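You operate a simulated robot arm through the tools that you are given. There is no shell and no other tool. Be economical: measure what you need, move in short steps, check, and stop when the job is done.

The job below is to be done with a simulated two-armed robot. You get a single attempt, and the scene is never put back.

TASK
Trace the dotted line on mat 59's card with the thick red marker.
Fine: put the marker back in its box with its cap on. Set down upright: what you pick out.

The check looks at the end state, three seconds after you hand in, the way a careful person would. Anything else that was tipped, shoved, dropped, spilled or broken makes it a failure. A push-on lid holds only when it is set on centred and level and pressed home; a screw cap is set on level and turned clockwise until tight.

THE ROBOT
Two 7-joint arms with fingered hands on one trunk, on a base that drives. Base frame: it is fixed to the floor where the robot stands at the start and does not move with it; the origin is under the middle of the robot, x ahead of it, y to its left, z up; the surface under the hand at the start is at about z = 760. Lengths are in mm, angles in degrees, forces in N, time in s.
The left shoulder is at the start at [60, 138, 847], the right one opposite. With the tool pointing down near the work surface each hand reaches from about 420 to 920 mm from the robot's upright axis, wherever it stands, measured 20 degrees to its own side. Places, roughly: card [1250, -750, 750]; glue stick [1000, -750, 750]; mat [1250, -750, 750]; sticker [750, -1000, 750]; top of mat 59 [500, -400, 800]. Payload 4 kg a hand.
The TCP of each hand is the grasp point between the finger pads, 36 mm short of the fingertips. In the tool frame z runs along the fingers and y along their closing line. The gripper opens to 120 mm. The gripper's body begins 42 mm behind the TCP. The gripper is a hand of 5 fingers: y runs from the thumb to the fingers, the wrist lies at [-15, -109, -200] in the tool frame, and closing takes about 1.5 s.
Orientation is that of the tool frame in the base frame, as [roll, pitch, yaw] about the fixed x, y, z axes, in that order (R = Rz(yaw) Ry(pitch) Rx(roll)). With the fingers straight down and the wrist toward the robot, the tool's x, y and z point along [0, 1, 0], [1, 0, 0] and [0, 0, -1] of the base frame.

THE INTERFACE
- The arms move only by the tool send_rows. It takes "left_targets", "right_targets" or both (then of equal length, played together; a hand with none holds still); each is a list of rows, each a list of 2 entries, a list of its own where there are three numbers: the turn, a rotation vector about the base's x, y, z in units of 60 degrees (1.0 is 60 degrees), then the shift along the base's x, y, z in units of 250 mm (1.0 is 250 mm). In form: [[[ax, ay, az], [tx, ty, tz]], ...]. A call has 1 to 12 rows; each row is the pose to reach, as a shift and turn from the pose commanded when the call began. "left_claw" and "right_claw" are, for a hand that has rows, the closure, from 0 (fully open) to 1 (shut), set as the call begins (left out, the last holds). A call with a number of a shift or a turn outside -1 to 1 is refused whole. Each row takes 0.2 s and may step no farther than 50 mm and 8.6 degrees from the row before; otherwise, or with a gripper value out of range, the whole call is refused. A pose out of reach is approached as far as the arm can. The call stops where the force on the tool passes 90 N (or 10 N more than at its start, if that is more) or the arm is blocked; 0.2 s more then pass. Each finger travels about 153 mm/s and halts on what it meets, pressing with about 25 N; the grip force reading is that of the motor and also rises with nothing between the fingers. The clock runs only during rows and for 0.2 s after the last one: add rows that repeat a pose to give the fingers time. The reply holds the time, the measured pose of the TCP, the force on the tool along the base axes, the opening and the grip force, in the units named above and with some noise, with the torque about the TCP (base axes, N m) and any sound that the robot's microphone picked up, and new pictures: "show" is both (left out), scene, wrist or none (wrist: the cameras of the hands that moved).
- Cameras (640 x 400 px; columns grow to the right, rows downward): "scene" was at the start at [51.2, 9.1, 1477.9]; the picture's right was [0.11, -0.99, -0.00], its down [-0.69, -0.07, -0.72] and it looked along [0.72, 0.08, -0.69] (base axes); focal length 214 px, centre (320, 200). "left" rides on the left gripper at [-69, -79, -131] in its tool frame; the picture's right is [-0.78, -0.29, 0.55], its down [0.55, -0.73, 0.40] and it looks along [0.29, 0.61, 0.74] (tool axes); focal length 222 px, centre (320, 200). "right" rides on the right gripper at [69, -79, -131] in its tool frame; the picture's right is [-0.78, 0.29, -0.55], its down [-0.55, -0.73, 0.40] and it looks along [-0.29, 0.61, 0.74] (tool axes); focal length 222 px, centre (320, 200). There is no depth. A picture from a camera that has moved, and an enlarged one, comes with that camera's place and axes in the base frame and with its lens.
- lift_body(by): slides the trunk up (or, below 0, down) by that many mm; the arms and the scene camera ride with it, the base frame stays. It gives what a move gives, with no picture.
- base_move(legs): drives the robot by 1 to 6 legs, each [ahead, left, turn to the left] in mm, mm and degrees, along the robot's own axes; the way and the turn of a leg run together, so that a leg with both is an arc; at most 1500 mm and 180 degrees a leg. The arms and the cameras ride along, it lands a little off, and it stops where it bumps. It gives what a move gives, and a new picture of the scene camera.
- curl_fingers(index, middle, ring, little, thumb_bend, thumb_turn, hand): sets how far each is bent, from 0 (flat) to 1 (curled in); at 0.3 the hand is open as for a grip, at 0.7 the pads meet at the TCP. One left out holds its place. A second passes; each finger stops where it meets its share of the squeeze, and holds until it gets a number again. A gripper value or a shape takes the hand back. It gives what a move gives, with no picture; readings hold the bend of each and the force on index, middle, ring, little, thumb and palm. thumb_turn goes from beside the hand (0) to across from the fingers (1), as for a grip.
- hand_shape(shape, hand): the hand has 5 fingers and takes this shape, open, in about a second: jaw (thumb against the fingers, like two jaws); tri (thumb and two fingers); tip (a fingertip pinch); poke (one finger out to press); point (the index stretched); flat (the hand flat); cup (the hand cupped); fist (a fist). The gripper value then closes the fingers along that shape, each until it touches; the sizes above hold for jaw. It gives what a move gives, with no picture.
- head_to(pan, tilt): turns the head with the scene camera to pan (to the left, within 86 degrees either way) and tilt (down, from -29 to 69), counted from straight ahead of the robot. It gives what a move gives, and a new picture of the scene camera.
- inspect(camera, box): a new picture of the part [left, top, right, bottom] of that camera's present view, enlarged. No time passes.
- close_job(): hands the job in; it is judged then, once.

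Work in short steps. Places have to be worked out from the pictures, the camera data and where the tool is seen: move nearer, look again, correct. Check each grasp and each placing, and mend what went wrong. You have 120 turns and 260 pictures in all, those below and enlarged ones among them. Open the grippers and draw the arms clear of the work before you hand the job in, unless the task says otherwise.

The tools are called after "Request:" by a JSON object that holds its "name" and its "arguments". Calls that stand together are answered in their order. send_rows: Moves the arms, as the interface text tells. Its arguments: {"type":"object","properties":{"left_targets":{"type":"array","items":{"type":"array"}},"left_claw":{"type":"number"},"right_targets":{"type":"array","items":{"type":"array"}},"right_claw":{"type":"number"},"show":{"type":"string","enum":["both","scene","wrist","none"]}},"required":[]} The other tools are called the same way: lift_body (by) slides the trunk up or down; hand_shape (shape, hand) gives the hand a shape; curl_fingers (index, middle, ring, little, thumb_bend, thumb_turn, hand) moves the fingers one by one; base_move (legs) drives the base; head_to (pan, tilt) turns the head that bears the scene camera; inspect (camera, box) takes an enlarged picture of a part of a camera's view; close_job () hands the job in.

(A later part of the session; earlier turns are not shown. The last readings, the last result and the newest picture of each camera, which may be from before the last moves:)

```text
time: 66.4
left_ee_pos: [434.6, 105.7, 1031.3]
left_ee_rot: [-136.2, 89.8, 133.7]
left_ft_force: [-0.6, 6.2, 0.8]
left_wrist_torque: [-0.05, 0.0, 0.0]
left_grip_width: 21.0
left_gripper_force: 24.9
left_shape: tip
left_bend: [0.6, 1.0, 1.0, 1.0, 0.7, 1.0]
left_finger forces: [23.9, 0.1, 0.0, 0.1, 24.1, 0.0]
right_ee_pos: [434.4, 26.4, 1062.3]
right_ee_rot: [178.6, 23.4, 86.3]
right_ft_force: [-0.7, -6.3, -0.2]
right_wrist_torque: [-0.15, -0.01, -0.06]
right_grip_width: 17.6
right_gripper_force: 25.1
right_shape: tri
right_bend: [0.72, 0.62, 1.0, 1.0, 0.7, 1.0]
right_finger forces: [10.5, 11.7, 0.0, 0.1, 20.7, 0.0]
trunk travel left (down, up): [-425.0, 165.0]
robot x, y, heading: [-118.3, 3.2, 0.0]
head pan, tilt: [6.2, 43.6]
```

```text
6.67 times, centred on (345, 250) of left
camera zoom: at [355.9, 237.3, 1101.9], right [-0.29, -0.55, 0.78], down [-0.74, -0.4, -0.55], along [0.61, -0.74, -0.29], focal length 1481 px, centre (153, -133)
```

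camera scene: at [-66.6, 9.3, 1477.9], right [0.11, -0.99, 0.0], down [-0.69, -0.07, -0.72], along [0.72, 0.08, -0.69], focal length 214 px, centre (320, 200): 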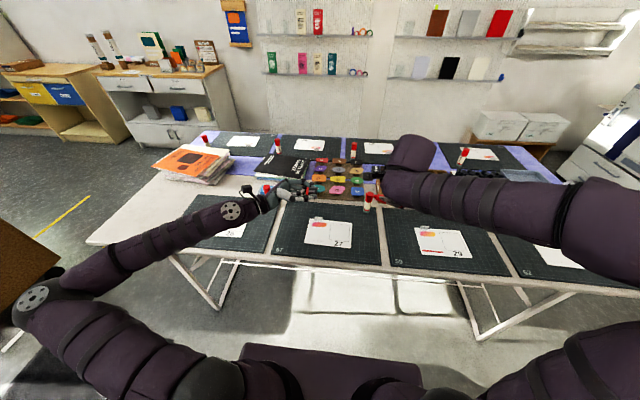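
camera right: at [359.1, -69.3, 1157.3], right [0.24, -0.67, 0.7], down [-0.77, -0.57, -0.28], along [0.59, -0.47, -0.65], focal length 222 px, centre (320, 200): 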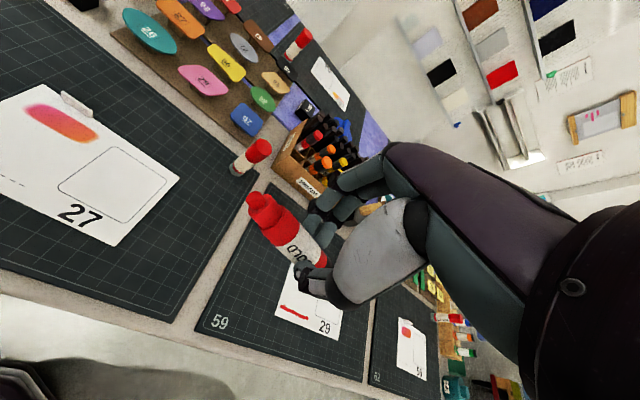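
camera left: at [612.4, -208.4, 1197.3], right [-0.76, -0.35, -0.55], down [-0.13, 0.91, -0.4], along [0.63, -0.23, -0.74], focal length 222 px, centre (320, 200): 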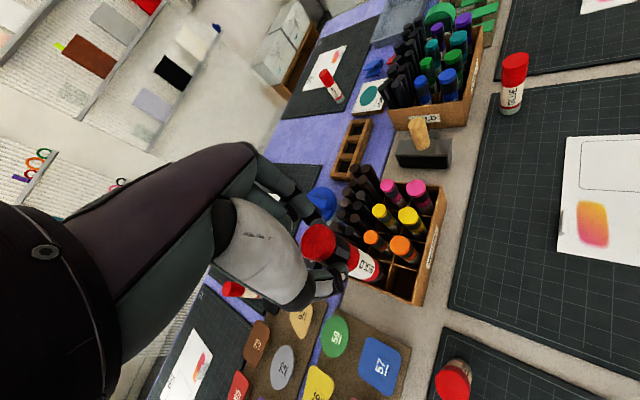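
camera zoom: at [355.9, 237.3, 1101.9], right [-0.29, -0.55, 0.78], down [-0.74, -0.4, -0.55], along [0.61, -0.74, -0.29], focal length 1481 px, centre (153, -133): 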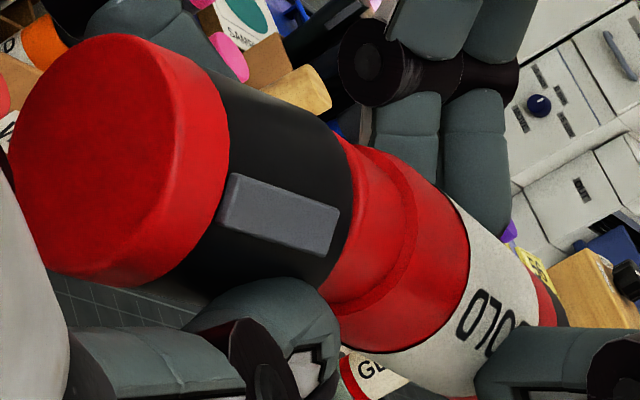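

Forces now balance the other way slightly; the centre lies between. I back off, shift -2 mm in x, and push again a bit farther.

Request:
{"name": "send_rows", "arguments": {"right_targets": [[[0, 0, 0], [0, -0.016, 0]], [[0, 0, 0], [-0.008, -0.016, 0]], [[0, 0, 0], [-0.008, -0.008, 0]], [[0, 0, 0], [-0.008, 0, 0]], [[0, 0, 0], [-0.008, 0.008, 0]], [[0, 0, 0], [-0.008, 0.012, 0]], [[0, 0, 0], [-0.008, 0.012, 0]]], "show": "none"}}

Request:
{"name": "inspect", "arguments": {"camera": "right", "box": [190, 110, 310, 230]}}

Request:
{"name": "inspect", "arguments": {"camera": "left", "box": [310, 220, 380, 280]}}

```text
time: 68.0
left_ee_pos: [433.9, 107.0, 1031.0]
left_ee_rot: [102.6, 90.0, 12.6]
left_ft_force: [-2.0, 11.4, 1.1]
left_wrist_torque: [-0.04, 0.01, -0.18]
left_grip_width: 21.3
left_gripper_force: 24.5
left_shape: tip
left_bend: [0.6, 1.0, 1.0, 1.0, 0.7, 1.0]
left_finger forces: [23.6, 0.0, 0.1, 0.0, 27.4, 0.1]
right_ee_pos: [432.1, 27.8, 1063.5]
right_ee_rot: [178.6, 23.6, 86.0]
right_ft_force: [2.7, -12.0, -1.0]
right_wrist_torque: [-0.35, -0.04, -0.12]
right_grip_width: 17.4
right_gripper_force: 24.6
right_shape: tri
right_bend: [0.72, 0.62, 1.0, 1.0, 0.71, 1.0]
right_finger forces: [12.0, 11.6, 0.1, 0.1, 19.0, 0.0]
trunk travel left (down, up): [-425.0, 165.0]
robot x, y, heading: [-121.7, 2.0, -0.1]
head pan, tilt: [6.2, 43.6]
```

```text
3.33 times, centred on (250, 170) of right
camera zoom: at [357.6, 147.4, 1152.4], right [0.24, -0.52, 0.82], down [-0.77, -0.62, -0.16], along [0.59, -0.59, -0.55], focal length 740 px, centre (553, 300)
```

zoom: 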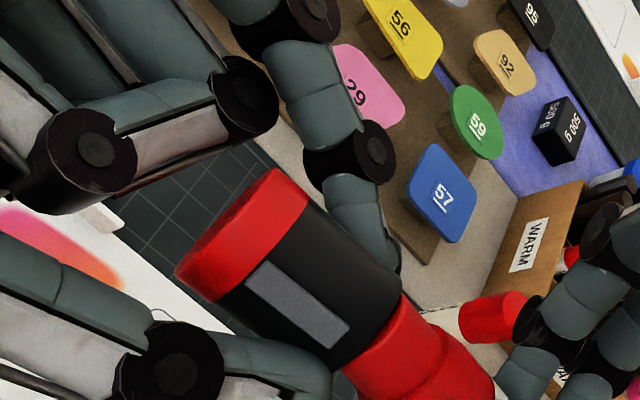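

```text
6.67 times, centred on (345, 250) of left
camera zoom: at [355.9, 237.4, 1101.9], right [-0.29, -0.55, 0.78], down [-0.74, -0.4, -0.55], along [0.61, -0.74, -0.29], focal length 1481 px, centre (153, -133)
```

zoom: 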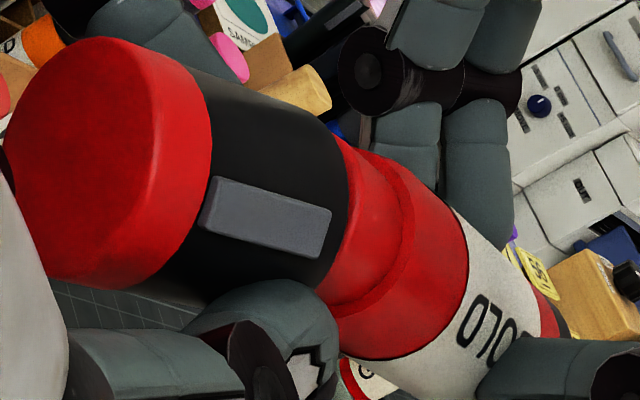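

The push force is 12 N with the cap slightly tilted in the pinch. I take tight zooms of the joint to see how far the collar is in.

Request:
{"name": "inspect", "arguments": {"camera": "right", "box": [235, 160, 295, 220]}}

Request:
{"name": "inspect", "arguments": {"camera": "left", "box": [335, 235, 375, 275]}}

```text
6.67 times, centred on (265, 190) of right
camera zoom: at [357.6, 147.4, 1152.4], right [0.24, -0.52, 0.82], down [-0.77, -0.62, -0.16], along [0.59, -0.59, -0.55], focal length 1481 px, centre (687, 267)
```

zoom: 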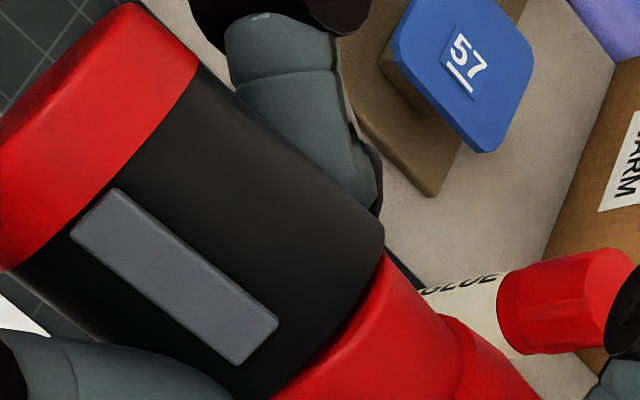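

```text
10.00 times, centred on (355, 255) of left
camera zoom: at [355.9, 237.4, 1101.9], right [-0.29, -0.55, 0.78], down [-0.74, -0.4, -0.55], along [0.61, -0.74, -0.29], focal length 2221 px, centre (-30, -350)
```

zoom: 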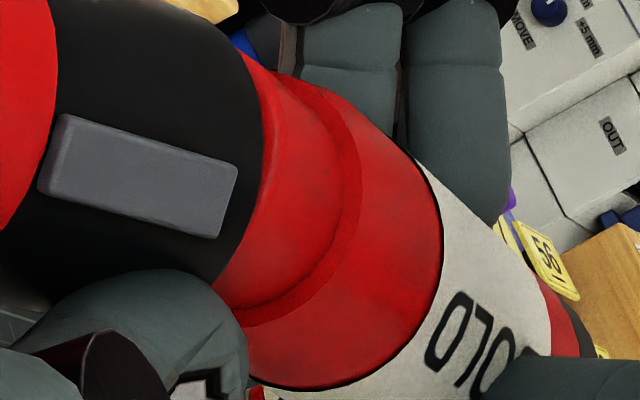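

The joint views and the reaction force (+x, -z) both say the marker should go slightly down and +x. I back off, shift (+1.7, -3 mm z) and push again.

Request:
{"name": "send_rows", "arguments": {"right_targets": [[[0, 0, 0], [0, -0.012, 0]], [[0, 0, 0], [0.007, -0.012, -0.012]], [[0, 0, 0], [0.007, -0.004, -0.012]], [[0, 0, 0], [0.007, 0.004, -0.012]], [[0, 0, 0], [0.007, 0.01, -0.012]], [[0, 0, 0], [0.007, 0.01, -0.012]]], "show": "none"}}

Request:
{"name": "inspect", "arguments": {"camera": "right", "box": [205, 130, 295, 220]}}

Request:
{"name": "inspect", "arguments": {"camera": "left", "box": [305, 220, 375, 280]}}

```text
time: 69.4
left_ee_pos: [435.5, 107.5, 1031.7]
left_ee_rot: [144.8, 90.0, 54.7]
left_ft_force: [-2.9, 16.0, 1.7]
left_wrist_torque: [-0.07, 0.0, -0.15]
left_grip_width: 22.0
left_gripper_force: 24.7
left_shape: tip
left_bend: [0.6, 1.0, 1.0, 1.0, 0.7, 1.0]
left_finger forces: [24.7, 0.0, 0.1, 0.1, 28.2, 0.0]
right_ee_pos: [434.7, 31.2, 1059.7]
right_ee_rot: [178.5, 23.7, 86.1]
right_ft_force: [3.1, -15.7, -1.8]
right_wrist_torque: [-0.44, -0.07, -0.09]
right_grip_width: 17.1
right_gripper_force: 25.0
right_shape: tri
right_bend: [0.72, 0.62, 1.0, 1.0, 0.71, 1.0]
right_finger forces: [10.3, 11.8, 0.1, 0.0, 18.0, 0.1]
trunk travel left (down, up): [-425.0, 165.0]
robot x, y, heading: [-117.8, -0.1, -0.2]
head pan, tilt: [6.2, 43.6]
```

```text
4.44 times, centred on (250, 175) of right
camera zoom: at [360.4, 151.1, 1148.2], right [0.24, -0.52, 0.82], down [-0.77, -0.62, -0.16], along [0.59, -0.59, -0.55], focal length 987 px, centre (631, 311)
```

zoom: 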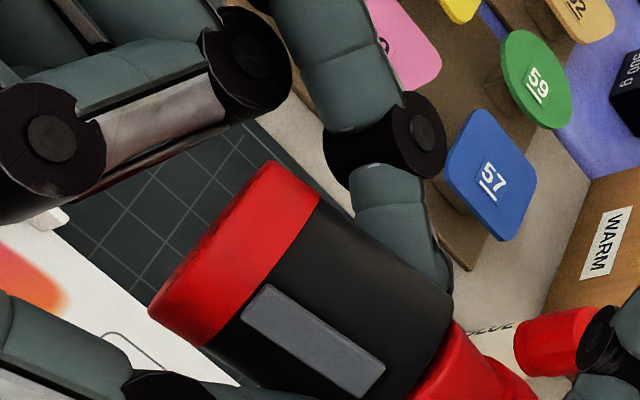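

```text
6.67 times, centred on (340, 250) of left
camera zoom: at [355.9, 237.4, 1101.9], right [-0.29, -0.55, 0.78], down [-0.74, -0.4, -0.55], along [0.61, -0.74, -0.29], focal length 1481 px, centre (187, -133)
```

zoom: 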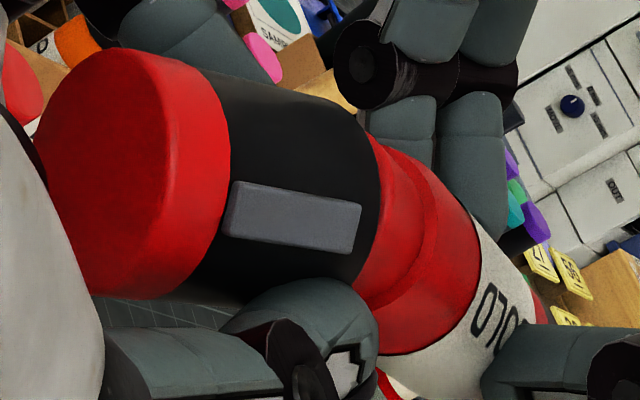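

The collar is going in (about 8 of 14 mm) but the cap has tilted mouth-up in the pinch by ~10°. I ease off slightly and rotate the left hand +10° about x (raising it 6.5 mm) to realign the cap with the marker.

Request:
{"name": "send_rows", "arguments": {"left_targets": [[[0, 0, 0], [0, 0, 0]], [[0.05, 0, 0], [0, 0, 0.008]], [[0.11, 0, 0], [0, 0, 0.017]], [[0.1667, 0, 0], [0, 0, 0.026]], [[0.1667, 0, 0], [0, 0, 0.026]]], "right_targets": [[[0, 0, 0], [0, -0.006, 0]], [[0, 0, 0], [0, -0.006, 0]], [[0, 0, 0], [0, -0.006, 0]], [[0, 0, 0], [0, -0.006, 0]], [[0, 0, 0], [0, -0.006, 0]]], "show": "none"}}

Request:
{"name": "inspect", "arguments": {"camera": "right", "box": [195, 120, 305, 230]}}

Request:
{"name": "inspect", "arguments": {"camera": "left", "box": [305, 220, 385, 290]}}

```text
time: 70.6
left_ee_pos: [434.0, 106.8, 1038.0]
left_ee_rot: [-179.9, 79.9, 90.0]
left_ft_force: [-1.8, 12.2, 2.7]
left_wrist_torque: [-0.07, 0.03, -0.14]
left_grip_width: 22.0
left_gripper_force: 24.8
left_shape: tip
left_bend: [0.59, 1.0, 1.0, 1.0, 0.7, 1.0]
left_finger forces: [24.5, 0.0, 0.1, 0.0, 27.4, 0.1]
right_ee_pos: [434.3, 28.5, 1059.1]
right_ee_rot: [178.6, 23.5, 86.2]
right_ft_force: [1.7, -11.9, -2.6]
right_wrist_torque: [-0.32, -0.04, -0.06]
right_grip_width: 17.1
right_gripper_force: 24.6
right_shape: tri
right_bend: [0.72, 0.62, 1.0, 1.0, 0.71, 1.0]
right_finger forces: [10.9, 10.8, 0.1, 0.0, 18.0, 0.1]
trunk travel left (down, up): [-425.0, 165.0]
robot x, y, heading: [-119.0, -0.3, -0.3]
head pan, tilt: [6.2, 43.6]
```

```text
3.64 times, centred on (250, 175) of right
camera zoom: at [359.8, 149.8, 1148.6], right [0.24, -0.52, 0.82], down [-0.77, -0.62, -0.16], along [0.59, -0.59, -0.55], focal length 808 px, centre (574, 291)
```

zoom: 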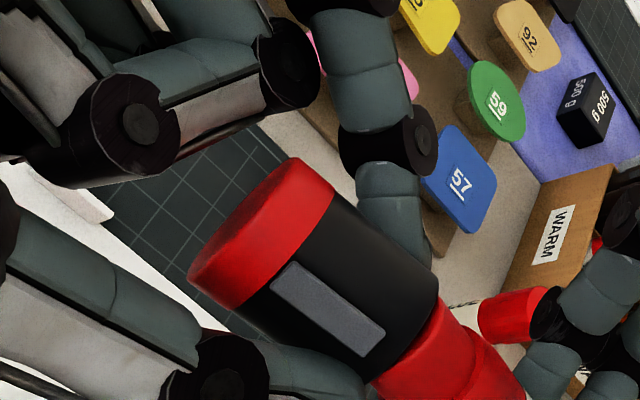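

```text
5.71 times, centred on (345, 255) of left
camera zoom: at [356.3, 222.8, 1130.8], right [-0.29, -0.67, 0.68], down [-0.74, -0.29, -0.61], along [0.61, -0.68, -0.41], focal length 1269 px, centre (177, -114)
```

zoom: 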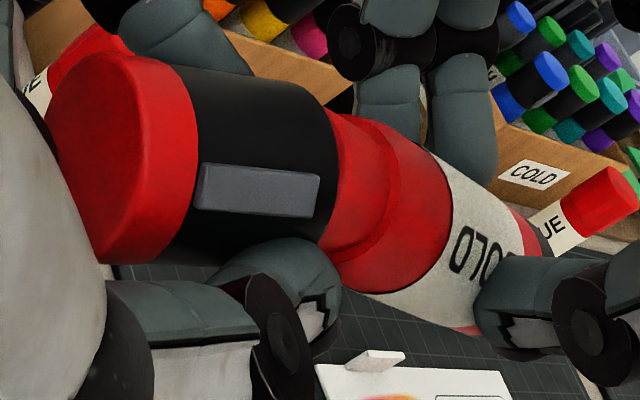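

The cap is now level; reaction says the marker tip wants to go down. I roll the right hand -5° (compensating so the tip drops only ~1.5 mm) and push again.

Request:
{"name": "send_rows", "arguments": {"right_targets": [[[-0.042, 0, 0], [0.002, 0.002, 0.007]], [[-0.083, 0, 0], [0.004, 0.006, 0.013]], [[-0.083, 0, 0], [0.004, 0.012, 0.013]], [[-0.083, 0, 0], [0.004, 0.018, 0.013]], [[-0.083, 0, 0], [0.004, 0.024, 0.013]], [[-0.083, 0, 0], [0.004, 0.024, 0.013]]], "show": "none"}}

Request:
{"name": "inspect", "arguments": {"camera": "right", "box": [195, 120, 305, 230]}}

Request:
{"name": "inspect", "arguments": {"camera": "left", "box": [305, 220, 385, 290]}}

```text
time: 72.0
left_ee_pos: [433.6, 104.6, 1038.7]
left_ee_rot: [179.4, 80.0, 88.9]
left_ft_force: [-0.8, -0.5, 0.4]
left_wrist_torque: [0.03, -0.01, -0.04]
left_grip_width: 21.9
left_gripper_force: 25.3
left_shape: tip
left_bend: [0.59, 1.0, 1.0, 1.0, 0.7, 1.0]
left_finger forces: [24.4, 0.0, 0.0, 0.0, 24.5, 0.1]
right_ee_pos: [433.4, 41.4, 1064.6]
right_ee_rot: [178.1, 28.1, 86.6]
right_ft_force: [0.3, -0.4, 0.9]
right_wrist_torque: [-0.05, 0.02, -0.01]
right_grip_width: 12.3
right_gripper_force: 24.6
right_shape: tri
right_bend: [0.73, 0.73, 1.0, 1.0, 0.77, 1.0]
right_finger forces: [0.0, 0.0, 0.0, 0.0, 0.0, 0.0]
trunk travel left (down, up): [-425.0, 165.0]
robot x, y, heading: [-118.5, 2.6, -0.0]
head pan, tilt: [6.2, 43.6]
```

```text
3.64 times, centred on (250, 175) of right
camera zoom: at [357.0, 167.7, 1144.1], right [0.25, -0.45, 0.86], down [-0.76, -0.64, -0.11], along [0.6, -0.63, -0.5], focal length 808 px, centre (574, 291)
```

zoom: 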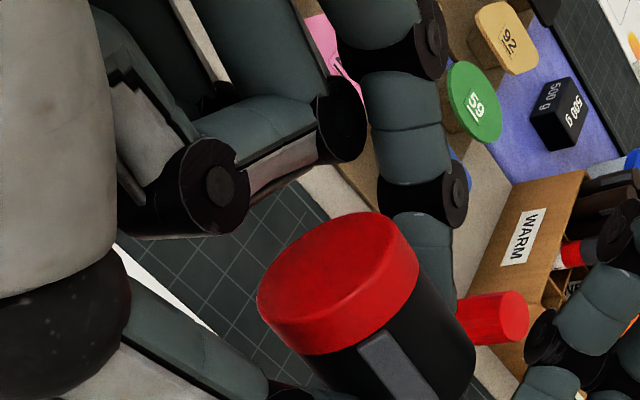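

```text
5.71 times, centred on (345, 255) of left
camera zoom: at [355.1, 220.4, 1131.0], right [-0.3, -0.67, 0.68], down [-0.74, -0.29, -0.61], along [0.61, -0.68, -0.41], focal length 1269 px, centre (177, -114)
```

zoom: 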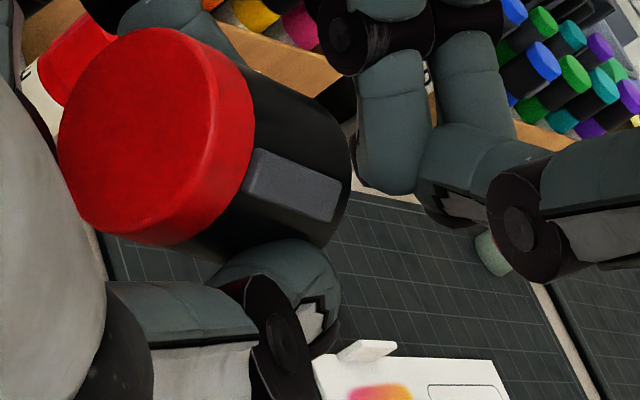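

The right hand's grip popped off — the marker is no longer in it. I look around to find where it went before moving anything else.

Request:
{"name": "send_rows", "arguments": {"right_targets": [[[0, 0, 0], [0, 0, 0.06]], [[0, 0, 0], [0, -0.1, 0.12]], [[0, 0, 0], [0, -0.25, 0.16]], [[0, 0, 0], [0, -0.42, 0.2]], [[0, 0, 0], [0, -0.58, 0.2]], [[0, 0, 0], [0, -0.74, 0.2]], [[0, 0, 0], [0, -0.9, 0.2]]], "right_claw": 0.4, "show": "both"}}

Request:
{"name": "inspect", "arguments": {"camera": "scene", "box": [200, 150, 440, 310]}}

Request:
{"name": "inspect", "arguments": {"camera": "left", "box": [240, 150, 440, 350]}}

```text
time: 73.6
left_ee_pos: [434.0, 105.6, 1037.5]
left_ee_rot: [-179.9, 80.2, 89.9]
left_ft_force: [-0.3, -0.5, 0.1]
left_wrist_torque: [0.01, 0.0, -0.02]
left_grip_width: 21.7
left_gripper_force: 24.4
left_shape: tip
left_bend: [0.59, 1.0, 1.0, 1.0, 0.7, 1.0]
left_finger forces: [24.5, 0.0, 0.0, 0.0, 24.6, 0.0]
right_ee_pos: [435.7, -189.3, 1113.8]
right_ee_rot: [178.2, 28.3, 86.1]
right_ft_force: [0.1, -0.2, -0.3]
right_wrist_torque: [0.03, 0.02, -0.03]
right_grip_width: 71.7
right_gripper_force: 0.0
right_shape: tri
right_bend: [0.38, 0.42, 0.99, 0.99, 0.48, 1.0]
right_finger forces: [0.0, 0.0, 0.0, 0.1, 0.0, 0.0]
trunk travel left (down, up): [-425.0, 165.0]
robot x, y, heading: [-118.8, 1.5, 0.2]
head pan, tilt: [6.2, 43.6]
camera scene: at [-66.8, 8.8, 1477.9], right [0.11, -0.99, 0.0], down [-0.69, -0.07, -0.72], along [0.72, 0.08, -0.69], focal length 214 px, centre (320, 200)
camera right: at [360.7, -62.9, 1192.6], right [0.24, -0.44, 0.86], down [-0.77, -0.63, -0.11], along [0.59, -0.64, -0.49], focal length 222 px, centre (320, 200)
```

scene: 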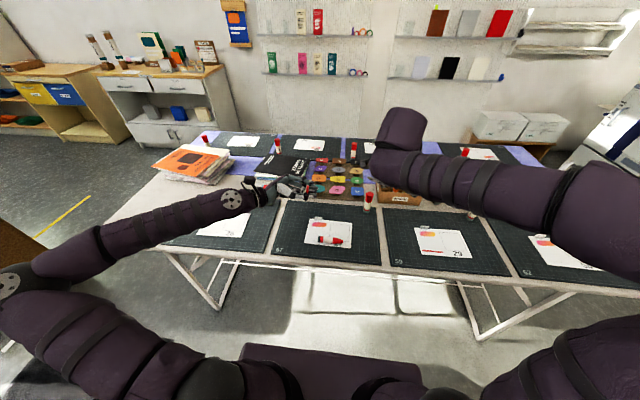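
right: 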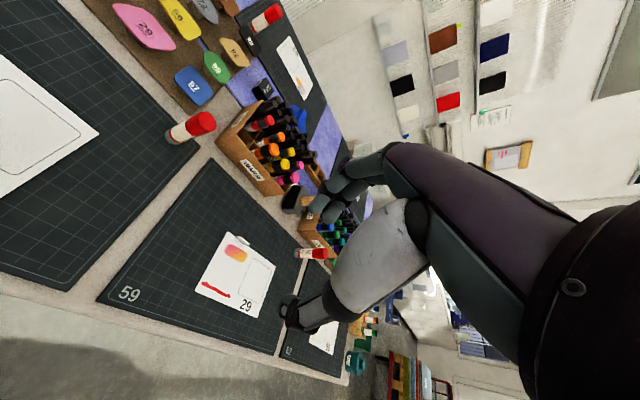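

```text
2.50 times, centred on (320, 230) of scene
camera zoom: at [-66.8, 8.8, 1477.9], right [0.11, -0.99, 0.0], down [-0.69, -0.07, -0.72], along [0.72, 0.08, -0.69], focal length 536 px, centre (320, 125)
```

zoom: 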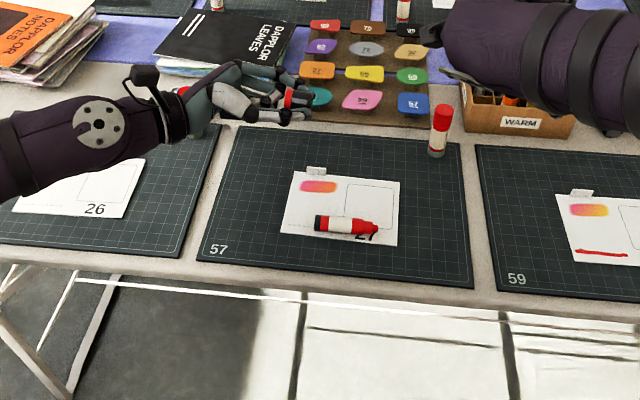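

```text
2.00 times, centred on (340, 250) of left
camera zoom: at [356.0, 222.3, 1130.9], right [-0.29, -0.67, 0.68], down [-0.74, -0.29, -0.61], along [0.61, -0.68, -0.41], focal length 444 px, centre (280, 100)
```

zoom: 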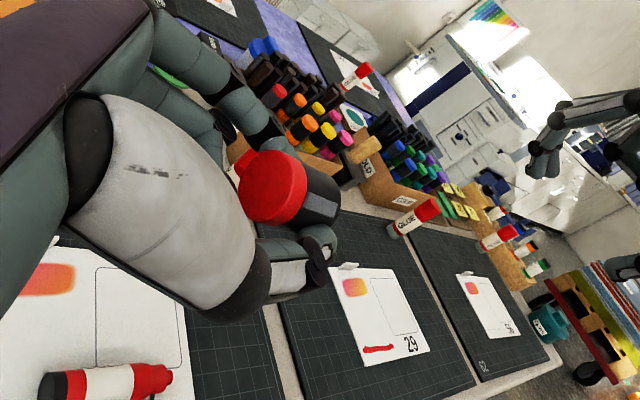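

The marker fell and lies on card 27 (nib to the right). New plan: pick it up with the right hand, stand it upright nib-up on the mat, and press the cap on from above with the left. First I move the left hand (cap) aside while the right hand comes over the marker.

Request:
{"name": "send_rows", "arguments": {"left_targets": [[[0, 0, 0], [0, 0.15, 0.05]], [[0, 0, 0], [0, 0.3, 0.1]], [[0, 0, 0], [0, 0.45, 0.15]], [[0, 0, 0], [0, 0.6, 0.2]], [[0, 0, 0], [0, 0.7, 0.2]], [[0, 0, 0], [0, 0.7, 0.2]]], "right_targets": [[[0, 0, 0], [0, 0, 0]], [[0, 0, 0], [0, 0, 0]], [[0.1, 0, 0], [0, 0, -0.05]], [[0.2, 0, 0], [0, 0.1, -0.1]], [[0.34, 0, 0], [0, 0.2, -0.15]], [[0.48, 0, 0], [0, 0.35, -0.2]]], "show": "none"}}

Request:
{"name": "send_rows", "arguments": {"right_targets": [[[0.1, 0, 0], [0, 0.1, -0.15]], [[0.2, 0, 0], [0, 0.2, -0.28]], [[0.325, 0, 0], [0, 0.32, -0.42]], [[0.325, 0, 0], [0, 0.455, -0.54]], [[0.325, 0, 0], [0, 0.455, -0.6]], [[0.325, 0, 0], [0, 0.455, -0.6]]], "show": "both"}}

Request:
{"name": "inspect", "arguments": {"camera": "scene", "box": [260, 190, 400, 280]}}

Request:
{"name": "inspect", "arguments": {"camera": "right", "box": [180, 150, 380, 330]}}

```text
time: 75.0
left_ee_pos: [434.2, 281.1, 1088.1]
left_ee_rot: [179.9, 80.0, 89.7]
left_ft_force: [-0.1, 0.3, 0.0]
left_wrist_torque: [-0.02, -0.01, 0.02]
left_grip_width: 21.6
left_gripper_force: 24.7
left_shape: tip
left_bend: [0.59, 1.0, 1.0, 1.0, 0.7, 1.0]
left_finger forces: [24.1, 0.1, 0.0, 0.0, 24.1, 0.1]
right_ee_pos: [437.8, -101.7, 1063.9]
right_ee_rot: [-179.8, -0.4, 86.5]
right_ft_force: [-1.2, 0.2, 0.6]
right_wrist_torque: [0.02, 0.0, 0.02]
right_grip_width: 71.7
right_gripper_force: 0.0
right_shape: tri
right_bend: [0.38, 0.42, 0.99, 0.99, 0.48, 1.0]
right_finger forces: [0.0, 0.0, 0.1, 0.1, 0.0, 0.0]
trunk travel left (down, up): [-425.0, 165.0]
robot x, y, heading: [-115.8, -1.1, -0.1]
head pan, tilt: [6.2, 43.6]
```

```text
time: 76.4
left_ee_pos: [433.3, 280.3, 1087.3]
left_ee_rot: [-179.8, 79.9, 90.1]
left_ft_force: [0.1, 0.5, 0.0]
left_wrist_torque: [-0.05, 0.0, -0.01]
left_grip_width: 21.7
left_gripper_force: 25.1
left_shape: tip
left_bend: [0.59, 1.0, 1.0, 1.0, 0.7, 1.0]
left_finger forces: [24.1, 0.1, 0.0, 0.0, 24.1, 0.0]
right_ee_pos: [436.5, 11.1, 914.3]
right_ee_rot: [-178.5, -19.9, 86.2]
right_ft_force: [0.4, 0.9, -0.5]
right_wrist_torque: [-0.02, -0.03, 0.01]
right_grip_width: 71.9
right_gripper_force: 0.0
right_shape: tri
right_bend: [0.38, 0.42, 0.99, 0.99, 0.48, 1.0]
right_finger forces: [0.0, 0.0, 0.0, 0.0, 0.0, 0.1]
trunk travel left (down, up): [-425.0, 165.0]
robot x, y, heading: [-120.2, -1.6, 0.1]
head pan, tilt: [6.2, 43.6]
camera scene: at [-66.6, 9.3, 1477.9], right [0.11, -0.99, 0.0], down [-0.69, -0.07, -0.72], along [0.72, 0.08, -0.69], focal length 214 px, centre (320, 200)
camera right: at [361.5, 36.6, 1062.0], right [0.24, -0.94, 0.24], down [-0.77, -0.34, -0.54], along [0.59, -0.05, -0.8], focal length 222 px, centre (320, 200)
```

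scene: 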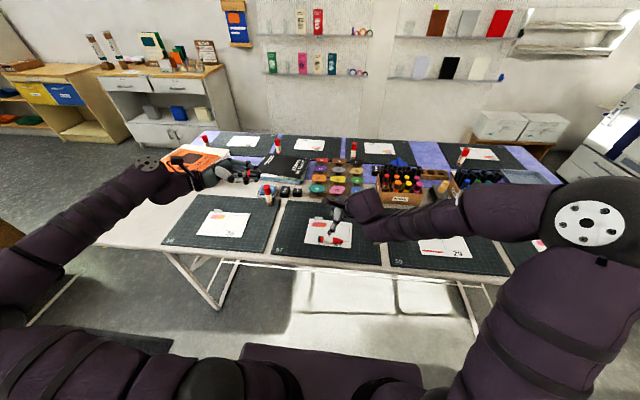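
right: 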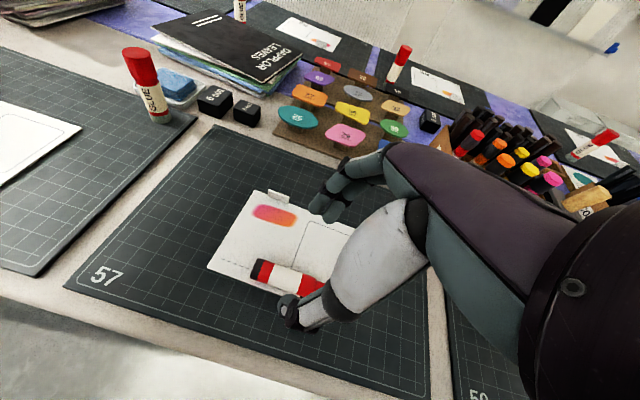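

```text
4.44 times, centred on (330, 235) of scene
camera zoom: at [-66.6, 9.3, 1477.9], right [0.11, -0.99, 0.0], down [-0.69, -0.07, -0.72], along [0.72, 0.08, -0.69], focal length 953 px, centre (276, 44)
```

zoom: 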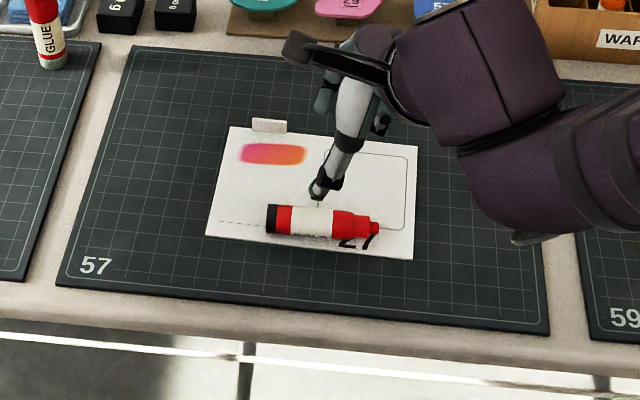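

```text
2.22 times, centred on (280, 240) of right
camera zoom: at [361.5, 36.6, 1062.0], right [0.24, -0.94, 0.24], down [-0.77, -0.34, -0.54], along [0.59, -0.05, -0.8], focal length 494 px, centre (409, 111)
```

zoom: 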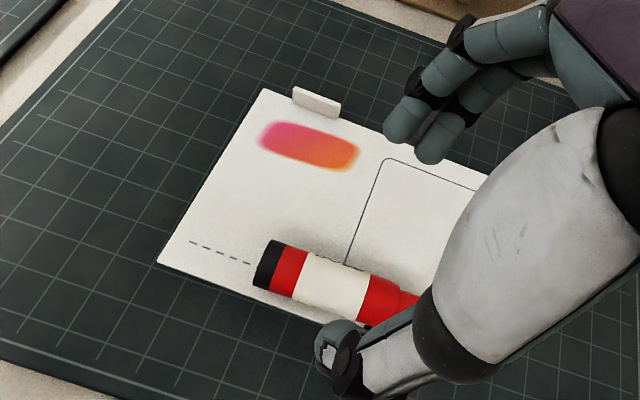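

The marker lies at x≈438, y from 70 (tail) to -26 (nib). I descend over the label with the hand rolled +20°, fingertips just above the card.

Request:
{"name": "send_rows", "arguments": {"right_targets": [[[0, 0, 0], [0.006, 0.02, -0.12]], [[0, 0, 0], [0.006, 0.02, -0.25]], [[0, 0, 0], [0.006, 0.02, -0.36]], [[0, 0, 0], [0.006, 0.02, -0.42]], [[0, 0, 0], [0.006, 0.02, -0.446]], [[0, 0, 0], [0.006, 0.02, -0.446]]], "show": "none"}}

Request:
{"name": "inspect", "arguments": {"camera": "right", "box": [200, 150, 380, 310]}}

Request:
{"name": "inspect", "arguments": {"camera": "scene", "box": [280, 200, 380, 260]}}

```text
time: 77.8
left_ee_pos: [433.0, 279.8, 1088.9]
left_ee_rot: [179.5, 79.9, 89.4]
left_ft_force: [-0.1, 0.5, -0.2]
left_wrist_torque: [0.01, -0.02, 0.02]
left_grip_width: 21.6
left_gripper_force: 25.0
left_shape: tip
left_bend: [0.59, 1.0, 1.0, 1.0, 0.7, 1.0]
left_finger forces: [24.1, 0.0, 0.1, 0.0, 24.1, 0.0]
right_ee_pos: [438.4, 17.3, 804.2]
right_ee_rot: [-179.0, -19.8, 86.3]
right_ft_force: [3.3, -2.1, 23.1]
right_wrist_torque: [-0.11, -1.04, -0.09]
right_grip_width: 72.2
right_gripper_force: 0.1
right_shape: tri
right_bend: [0.38, 0.39, 0.99, 0.99, 0.48, 1.0]
right_finger forces: [0.1, 22.8, 0.0, 0.0, 0.0, 0.0]
trunk travel left (down, up): [-425.0, 165.0]
robot x, y, heading: [-119.5, -1.7, -0.2]
head pan, tilt: [6.2, 43.6]
```

```text
2.50 times, centred on (290, 230) of right
camera zoom: at [362.5, 42.2, 951.0], right [0.24, -0.94, 0.24], down [-0.76, -0.34, -0.55], along [0.6, -0.05, -0.8], focal length 555 px, centre (395, 125)
```

zoom: 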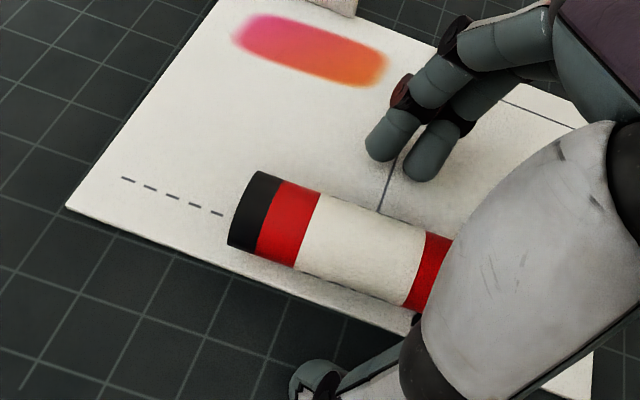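

```text
6.40 times, centred on (330, 230) of scene
camera zoom: at [-68.1, 9.1, 1478.2], right [0.1, -0.99, 0.0], down [-0.69, -0.07, -0.72], along [0.72, 0.08, -0.69], focal length 1373 px, centre (256, 8)
```

zoom: 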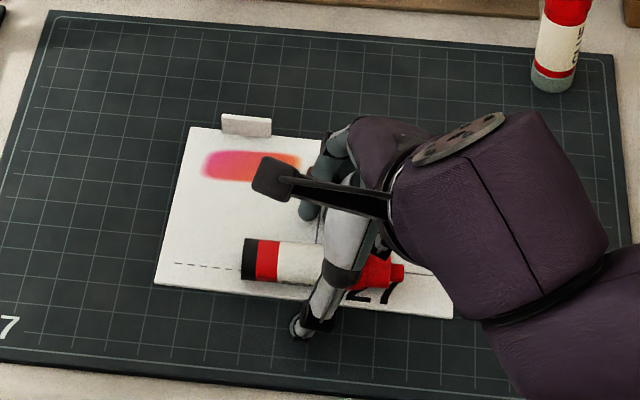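

The middle finger presses the card (23 N); I raise 5 mm and then close the grip.

Request:
{"name": "send_rows", "arguments": {"right_targets": [[[0, 0, 0], [0, 0, 0.02]], [[0, 0, 0], [0, 0, 0.02]]], "show": "none"}}

Request:
{"name": "send_rows", "arguments": {"right_targets": [[[0, 0, 0], [0, 0, 0]], [[0, 0, 0], [0, 0, 0]], [[0, 0, 0], [0, 0, 0]], [[0, 0, 0], [0, 0, 0]], [[0, 0, 0], [0, 0, 0]], [[0, 0, 0], [0, 0, 0]], [[0, 0, 0], [0, 0, 0]]], "right_claw": 1, "show": "none"}}

Request:
{"name": "inspect", "arguments": {"camera": "right", "box": [200, 150, 380, 310]}}

```text
time: 78.4
left_ee_pos: [431.7, 279.7, 1087.6]
left_ee_rot: [179.9, 80.0, 89.9]
left_ft_force: [0.5, 0.5, 1.2]
left_wrist_torque: [0.01, 0.02, 0.02]
left_grip_width: 21.8
left_gripper_force: 24.6
left_shape: tip
left_bend: [0.59, 1.0, 1.0, 1.0, 0.7, 1.0]
left_finger forces: [24.1, 0.0, 0.0, 0.0, 24.1, 0.1]
right_ee_pos: [436.5, 17.3, 805.6]
right_ee_rot: [-178.7, -19.8, 86.3]
right_ft_force: [2.2, -1.0, 14.1]
right_wrist_torque: [-0.05, -0.6, -0.03]
right_grip_width: 72.7
right_gripper_force: 0.1
right_shape: tri
right_bend: [0.38, 0.39, 0.99, 0.99, 0.48, 1.0]
right_finger forces: [0.0, 13.1, 0.1, 0.0, 0.0, 0.0]
trunk travel left (down, up): [-425.0, 165.0]
robot x, y, heading: [-116.6, -2.2, -0.3]
head pan, tilt: [6.2, 43.6]
```

```text
time: 80.0
left_ee_pos: [435.2, 281.3, 1087.3]
left_ee_rot: [-179.6, 80.0, 90.3]
left_ft_force: [0.2, -0.4, 0.2]
left_wrist_torque: [0.0, -0.03, 0.02]
left_grip_width: 21.8
left_gripper_force: 24.5
left_shape: tip
left_bend: [0.59, 1.0, 1.0, 1.0, 0.7, 1.0]
left_finger forces: [24.1, 0.0, 0.0, 0.0, 24.1, 0.0]
right_ee_pos: [437.2, 17.1, 805.1]
right_ee_rot: [-178.6, -19.7, 86.4]
right_ft_force: [-0.5, -0.3, 3.4]
right_wrist_torque: [0.02, -0.02, -0.04]
right_grip_width: 18.7
right_gripper_force: 24.8
right_shape: tri
right_bend: [0.6, 0.51, 1.0, 1.0, 0.72, 1.0]
right_finger forces: [17.9, 7.0, 0.0, 0.0, 23.5, 0.0]
trunk travel left (down, up): [-425.0, 165.0]
robot x, y, heading: [-116.2, -0.4, 0.0]
head pan, tilt: [6.2, 43.6]
```

```text
2.50 times, centred on (290, 230) of right
camera zoom: at [362.2, 42.3, 953.4], right [0.24, -0.94, 0.24], down [-0.77, -0.34, -0.54], along [0.59, -0.05, -0.8], focal length 555 px, centre (395, 125)
```

zoom: 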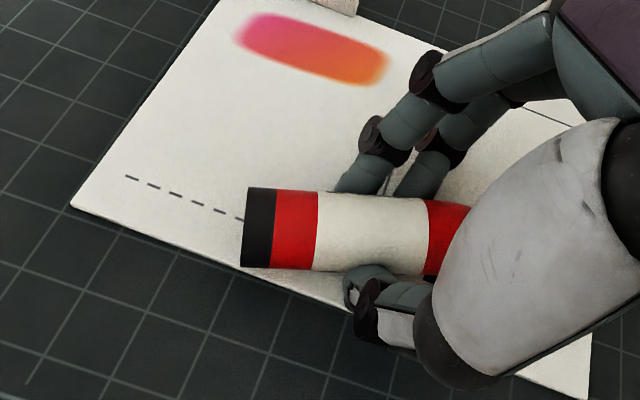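

Gripped firmly. I lift straight up and look at the marker and card 27.

Request:
{"name": "send_rows", "arguments": {"right_targets": [[[0, 0, 0], [0, 0, 0.06]], [[0, 0, 0], [0, 0, 0.16]], [[0, 0, 0], [0, -0.04, 0.3]], [[0, 0, 0], [0, -0.12, 0.44]], [[0, 0, 0], [0, -0.2, 0.56]], [[0, 0, 0], [0, -0.2, 0.56]]], "show": "none"}}

Request:
{"name": "inspect", "arguments": {"camera": "right", "box": [160, 120, 400, 320]}}

Request:
{"name": "inspect", "arguments": {"camera": "scene", "box": [260, 180, 400, 280]}}

```text
time: 81.4
left_ee_pos: [434.6, 281.1, 1087.1]
left_ee_rot: [-180.0, 80.0, 89.9]
left_ft_force: [-1.3, 0.4, 0.3]
left_wrist_torque: [0.03, 0.0, 0.01]
left_grip_width: 21.6
left_gripper_force: 25.0
left_shape: tip
left_bend: [0.59, 1.0, 1.0, 1.0, 0.7, 1.0]
left_finger forces: [24.1, 0.1, 0.0, 0.0, 24.0, 0.0]
right_ee_pos: [435.1, -33.1, 946.2]
right_ee_rot: [-178.6, -19.7, 86.3]
right_ft_force: [-0.3, -0.3, -0.4]
right_wrist_torque: [0.01, 0.01, -0.02]
right_grip_width: 18.1
right_gripper_force: 24.7
right_shape: tri
right_bend: [0.6, 0.5, 1.0, 1.0, 0.72, 1.0]
right_finger forces: [17.3, 7.0, 0.0, 0.0, 23.7, 0.0]
trunk travel left (down, up): [-425.0, 165.0]
robot x, y, heading: [-120.6, 1.2, -0.0]
head pan, tilt: [6.2, 43.6]
```

```text
2.00 times, centred on (280, 220) of right
camera zoom: at [361.4, -7.7, 1092.9], right [0.24, -0.94, 0.24], down [-0.77, -0.34, -0.54], along [0.59, -0.05, -0.8], focal length 444 px, centre (400, 160)
```

zoom: 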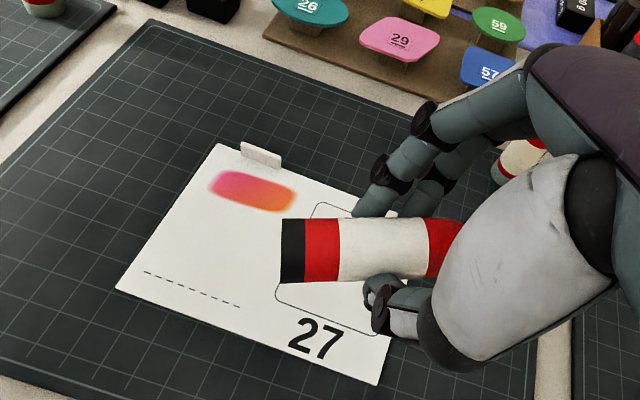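

```text
4.00 times, centred on (330, 230) of scene
camera zoom: at [-66.5, 9.4, 1477.8], right [0.11, -0.99, 0.0], down [-0.69, -0.07, -0.72], along [0.72, 0.08, -0.69], focal length 858 px, centre (280, 80)
```

zoom: 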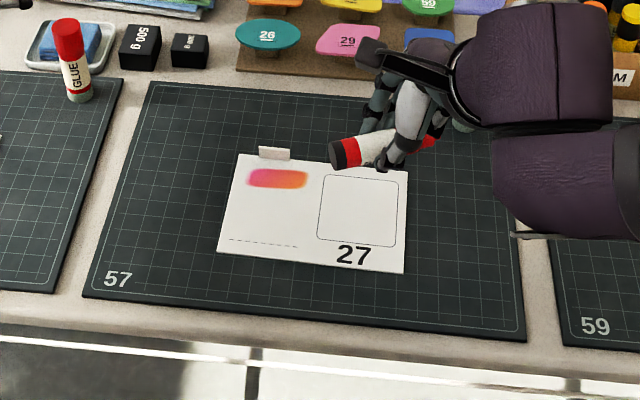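

Card 27 is clean. The marker is held, yawed ~20° with its nib forward-right. I rotate it toward vertical (nib up) about axis (-0.94, -0.33, 0), in two steps, moving over to mat 59's free left part.

Request:
{"name": "send_rows", "arguments": {"right_targets": [[[-0.1175, -0.041, 0], [0, -0.06, 0.04]], [[-0.235, -0.083, 0], [0, -0.12, 0.08]], [[-0.3525, -0.124, 0], [0, -0.18, 0.1]], [[-0.47, -0.165, 0], [0, -0.24, 0.1]], [[-0.5875, -0.206, 0], [0, -0.3, 0.1]], [[-0.705, -0.248, 0], [0, -0.36, 0.1]], [[-0.8225, -0.289, 0], [0, -0.42, 0.1]], [[-0.94, -0.33, 0], [0, -0.48, 0.1]], [[-0.94, -0.33, 0], [0, -0.48, 0.1]]], "show": "none"}}

Request:
{"name": "send_rows", "arguments": {"right_targets": [[[-0.1175, -0.041, 0], [0.02, -0.06, 0]], [[-0.235, -0.083, 0], [0.04, -0.12, 0]], [[-0.3525, -0.124, 0], [0.06, -0.18, 0]], [[-0.47, -0.165, 0], [0.08, -0.24, 0]], [[-0.47, -0.165, 0], [0.1, -0.32, 0]], [[-0.47, -0.165, 0], [0.12, -0.4, 0]], [[-0.47, -0.165, 0], [0.12, -0.4, 0]]], "show": "both"}}

Request:
{"name": "inspect", "arguments": {"camera": "right", "box": [180, 120, 360, 280]}}

```text
time: 83.4
left_ee_pos: [433.6, 280.5, 1086.7]
left_ee_rot: [179.9, 80.0, 89.8]
left_ft_force: [0.8, 0.5, 0.2]
left_wrist_torque: [-0.02, 0.0, 0.01]
left_grip_width: 21.7
left_gripper_force: 24.6
left_shape: tip
left_bend: [0.59, 1.0, 1.0, 1.0, 0.7, 1.0]
left_finger forces: [24.1, 0.1, 0.0, 0.0, 24.0, 0.0]
right_ee_pos: [436.0, -153.0, 971.6]
right_ee_rot: [156.7, 35.4, 82.4]
right_ft_force: [-0.2, -0.3, -0.9]
right_wrist_torque: [-0.03, 0.03, 0.0]
right_grip_width: 18.1
right_gripper_force: 25.7
right_shape: tri
right_bend: [0.6, 0.5, 1.0, 1.0, 0.72, 1.0]
right_finger forces: [17.2, 6.9, 0.0, 0.0, 23.4, 0.0]
trunk travel left (down, up): [-425.0, 165.0]
robot x, y, heading: [-118.2, 3.1, 0.2]
head pan, tilt: [6.2, 43.6]
```

```text
time: 85.0
left_ee_pos: [434.8, 280.3, 1086.8]
left_ee_rot: [-179.8, 80.0, 90.1]
left_ft_force: [-0.5, -0.3, 0.1]
left_wrist_torque: [0.05, -0.02, 0.02]
left_grip_width: 21.7
left_gripper_force: 25.0
left_shape: tip
left_bend: [0.59, 1.0, 1.0, 1.0, 0.7, 1.0]
left_finger forces: [24.1, 0.0, 0.1, 0.1, 24.1, 0.1]
right_ee_pos: [467.8, -252.5, 972.4]
right_ee_rot: [130.4, 59.6, 62.3]
right_ft_force: [-1.2, 0.0, 0.2]
right_wrist_torque: [-0.01, 0.03, 0.0]
right_grip_width: 18.0
right_gripper_force: 24.8
right_shape: tri
right_bend: [0.61, 0.5, 1.0, 1.0, 0.72, 1.0]
right_finger forces: [17.3, 6.8, 0.0, 0.1, 23.5, 0.0]
trunk travel left (down, up): [-425.0, 165.0]
robot x, y, heading: [-120.8, -2.2, -0.1]
head pan, tilt: [6.2, 43.6]
camera scene: at [-66.5, 9.4, 1477.9], right [0.11, -0.99, 0.0], down [-0.69, -0.07, -0.72], along [0.72, 0.08, -0.69], focal length 214 px, centre (320, 200)
camera right: at [360.0, -133.1, 923.3], right [-0.16, 0.2, 0.97], down [-0.61, -0.79, 0.06], along [0.78, -0.58, 0.24], focal length 222 px, centre (320, 200)
```

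scene: 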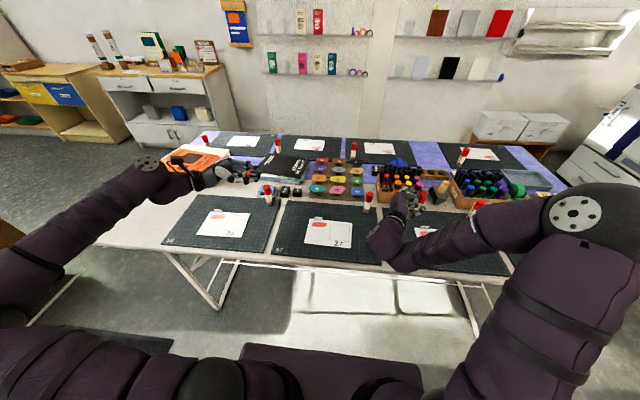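
right: 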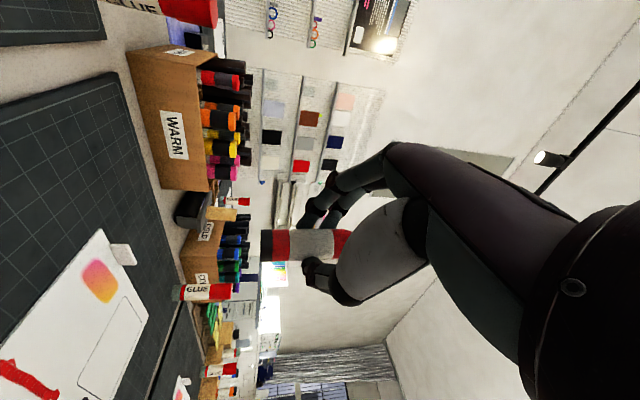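

```text
2.50 times, centred on (270, 200) of right
camera zoom: at [360.0, -133.1, 923.3], right [-0.16, 0.2, 0.97], down [-0.61, -0.79, 0.06], along [0.78, -0.58, 0.24], focal length 555 px, centre (445, 200)
```

zoom: 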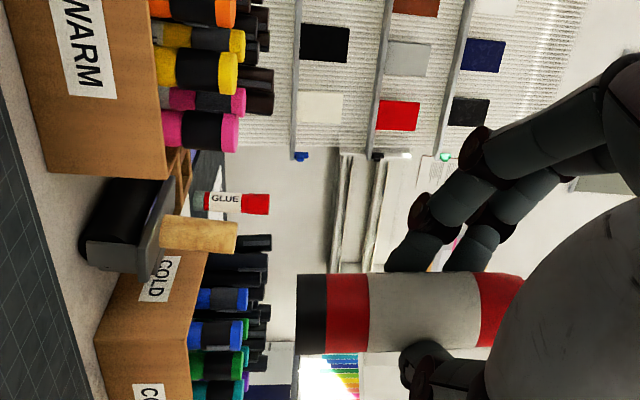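

The marker is vertical, nib up. At table height the wrist camera would be as low as the tail, so I lean the hand back 12° (tail edge will touch first, marker then self-rights) and lower near the mat.

Request:
{"name": "send_rows", "arguments": {"right_targets": [[[0.095, 0.033, 0], [0, 0, -0.1]], [[0.189, 0.066, 0], [0, 0, -0.22]], [[0.189, 0.066, 0], [0, 0, -0.36]], [[0.189, 0.066, 0], [0, 0, -0.48]], [[0.189, 0.066, 0], [0, 0, -0.56]], [[0.189, 0.066, 0], [0, 0, -0.58]], [[0.189, 0.066, 0], [0, 0, -0.58]]], "show": "none"}}

Request:
{"name": "inspect", "arguments": {"camera": "right", "box": [160, 110, 360, 290]}}

Request:
{"name": "inspect", "arguments": {"camera": "scene", "box": [340, 180, 460, 280]}}

```text
time: 86.6
left_ee_pos: [433.0, 281.6, 1086.4]
left_ee_rot: [-179.9, 80.0, 90.0]
left_ft_force: [0.1, 0.2, 0.1]
left_wrist_torque: [-0.03, 0.0, 0.0]
left_grip_width: 21.6
left_gripper_force: 24.9
left_shape: tip
left_bend: [0.59, 1.0, 1.0, 1.0, 0.7, 1.0]
left_finger forces: [24.1, 0.0, 0.0, 0.1, 24.2, 0.0]
right_ee_pos: [466.6, -253.5, 826.5]
right_ee_rot: [144.2, 50.6, 73.8]
right_ft_force: [0.4, -0.1, -1.1]
right_wrist_torque: [0.01, 0.04, 0.0]
right_grip_width: 18.2
right_gripper_force: 24.5
right_shape: tri
right_bend: [0.61, 0.5, 1.0, 1.0, 0.72, 1.0]
right_finger forces: [17.2, 6.9, 0.0, 0.0, 23.6, 0.0]
trunk travel left (down, up): [-425.0, 165.0]
robot x, y, heading: [-116.2, -1.7, 0.1]
head pan, tilt: [6.2, 43.6]
```

```text
2.22 times, centred on (260, 200) of right
camera zoom: at [357.0, -127.3, 809.9], right [-0.09, 0.0, 1.0], down [-0.61, -0.79, -0.05], along [0.79, -0.61, 0.07], focal length 494 px, centre (453, 200)
```

zoom: 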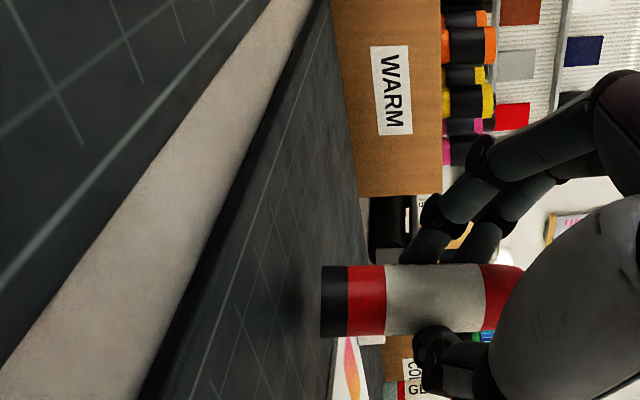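

```text
4.00 times, centred on (400, 230) of scene
camera zoom: at [-66.6, 9.3, 1477.9], right [0.11, -0.99, 0.0], down [-0.69, -0.07, -0.72], along [0.72, 0.08, -0.69], focal length 858 px, centre (0, 80)
```

zoom: 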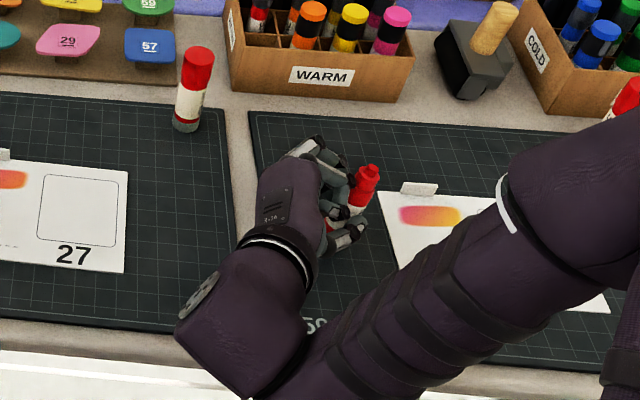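

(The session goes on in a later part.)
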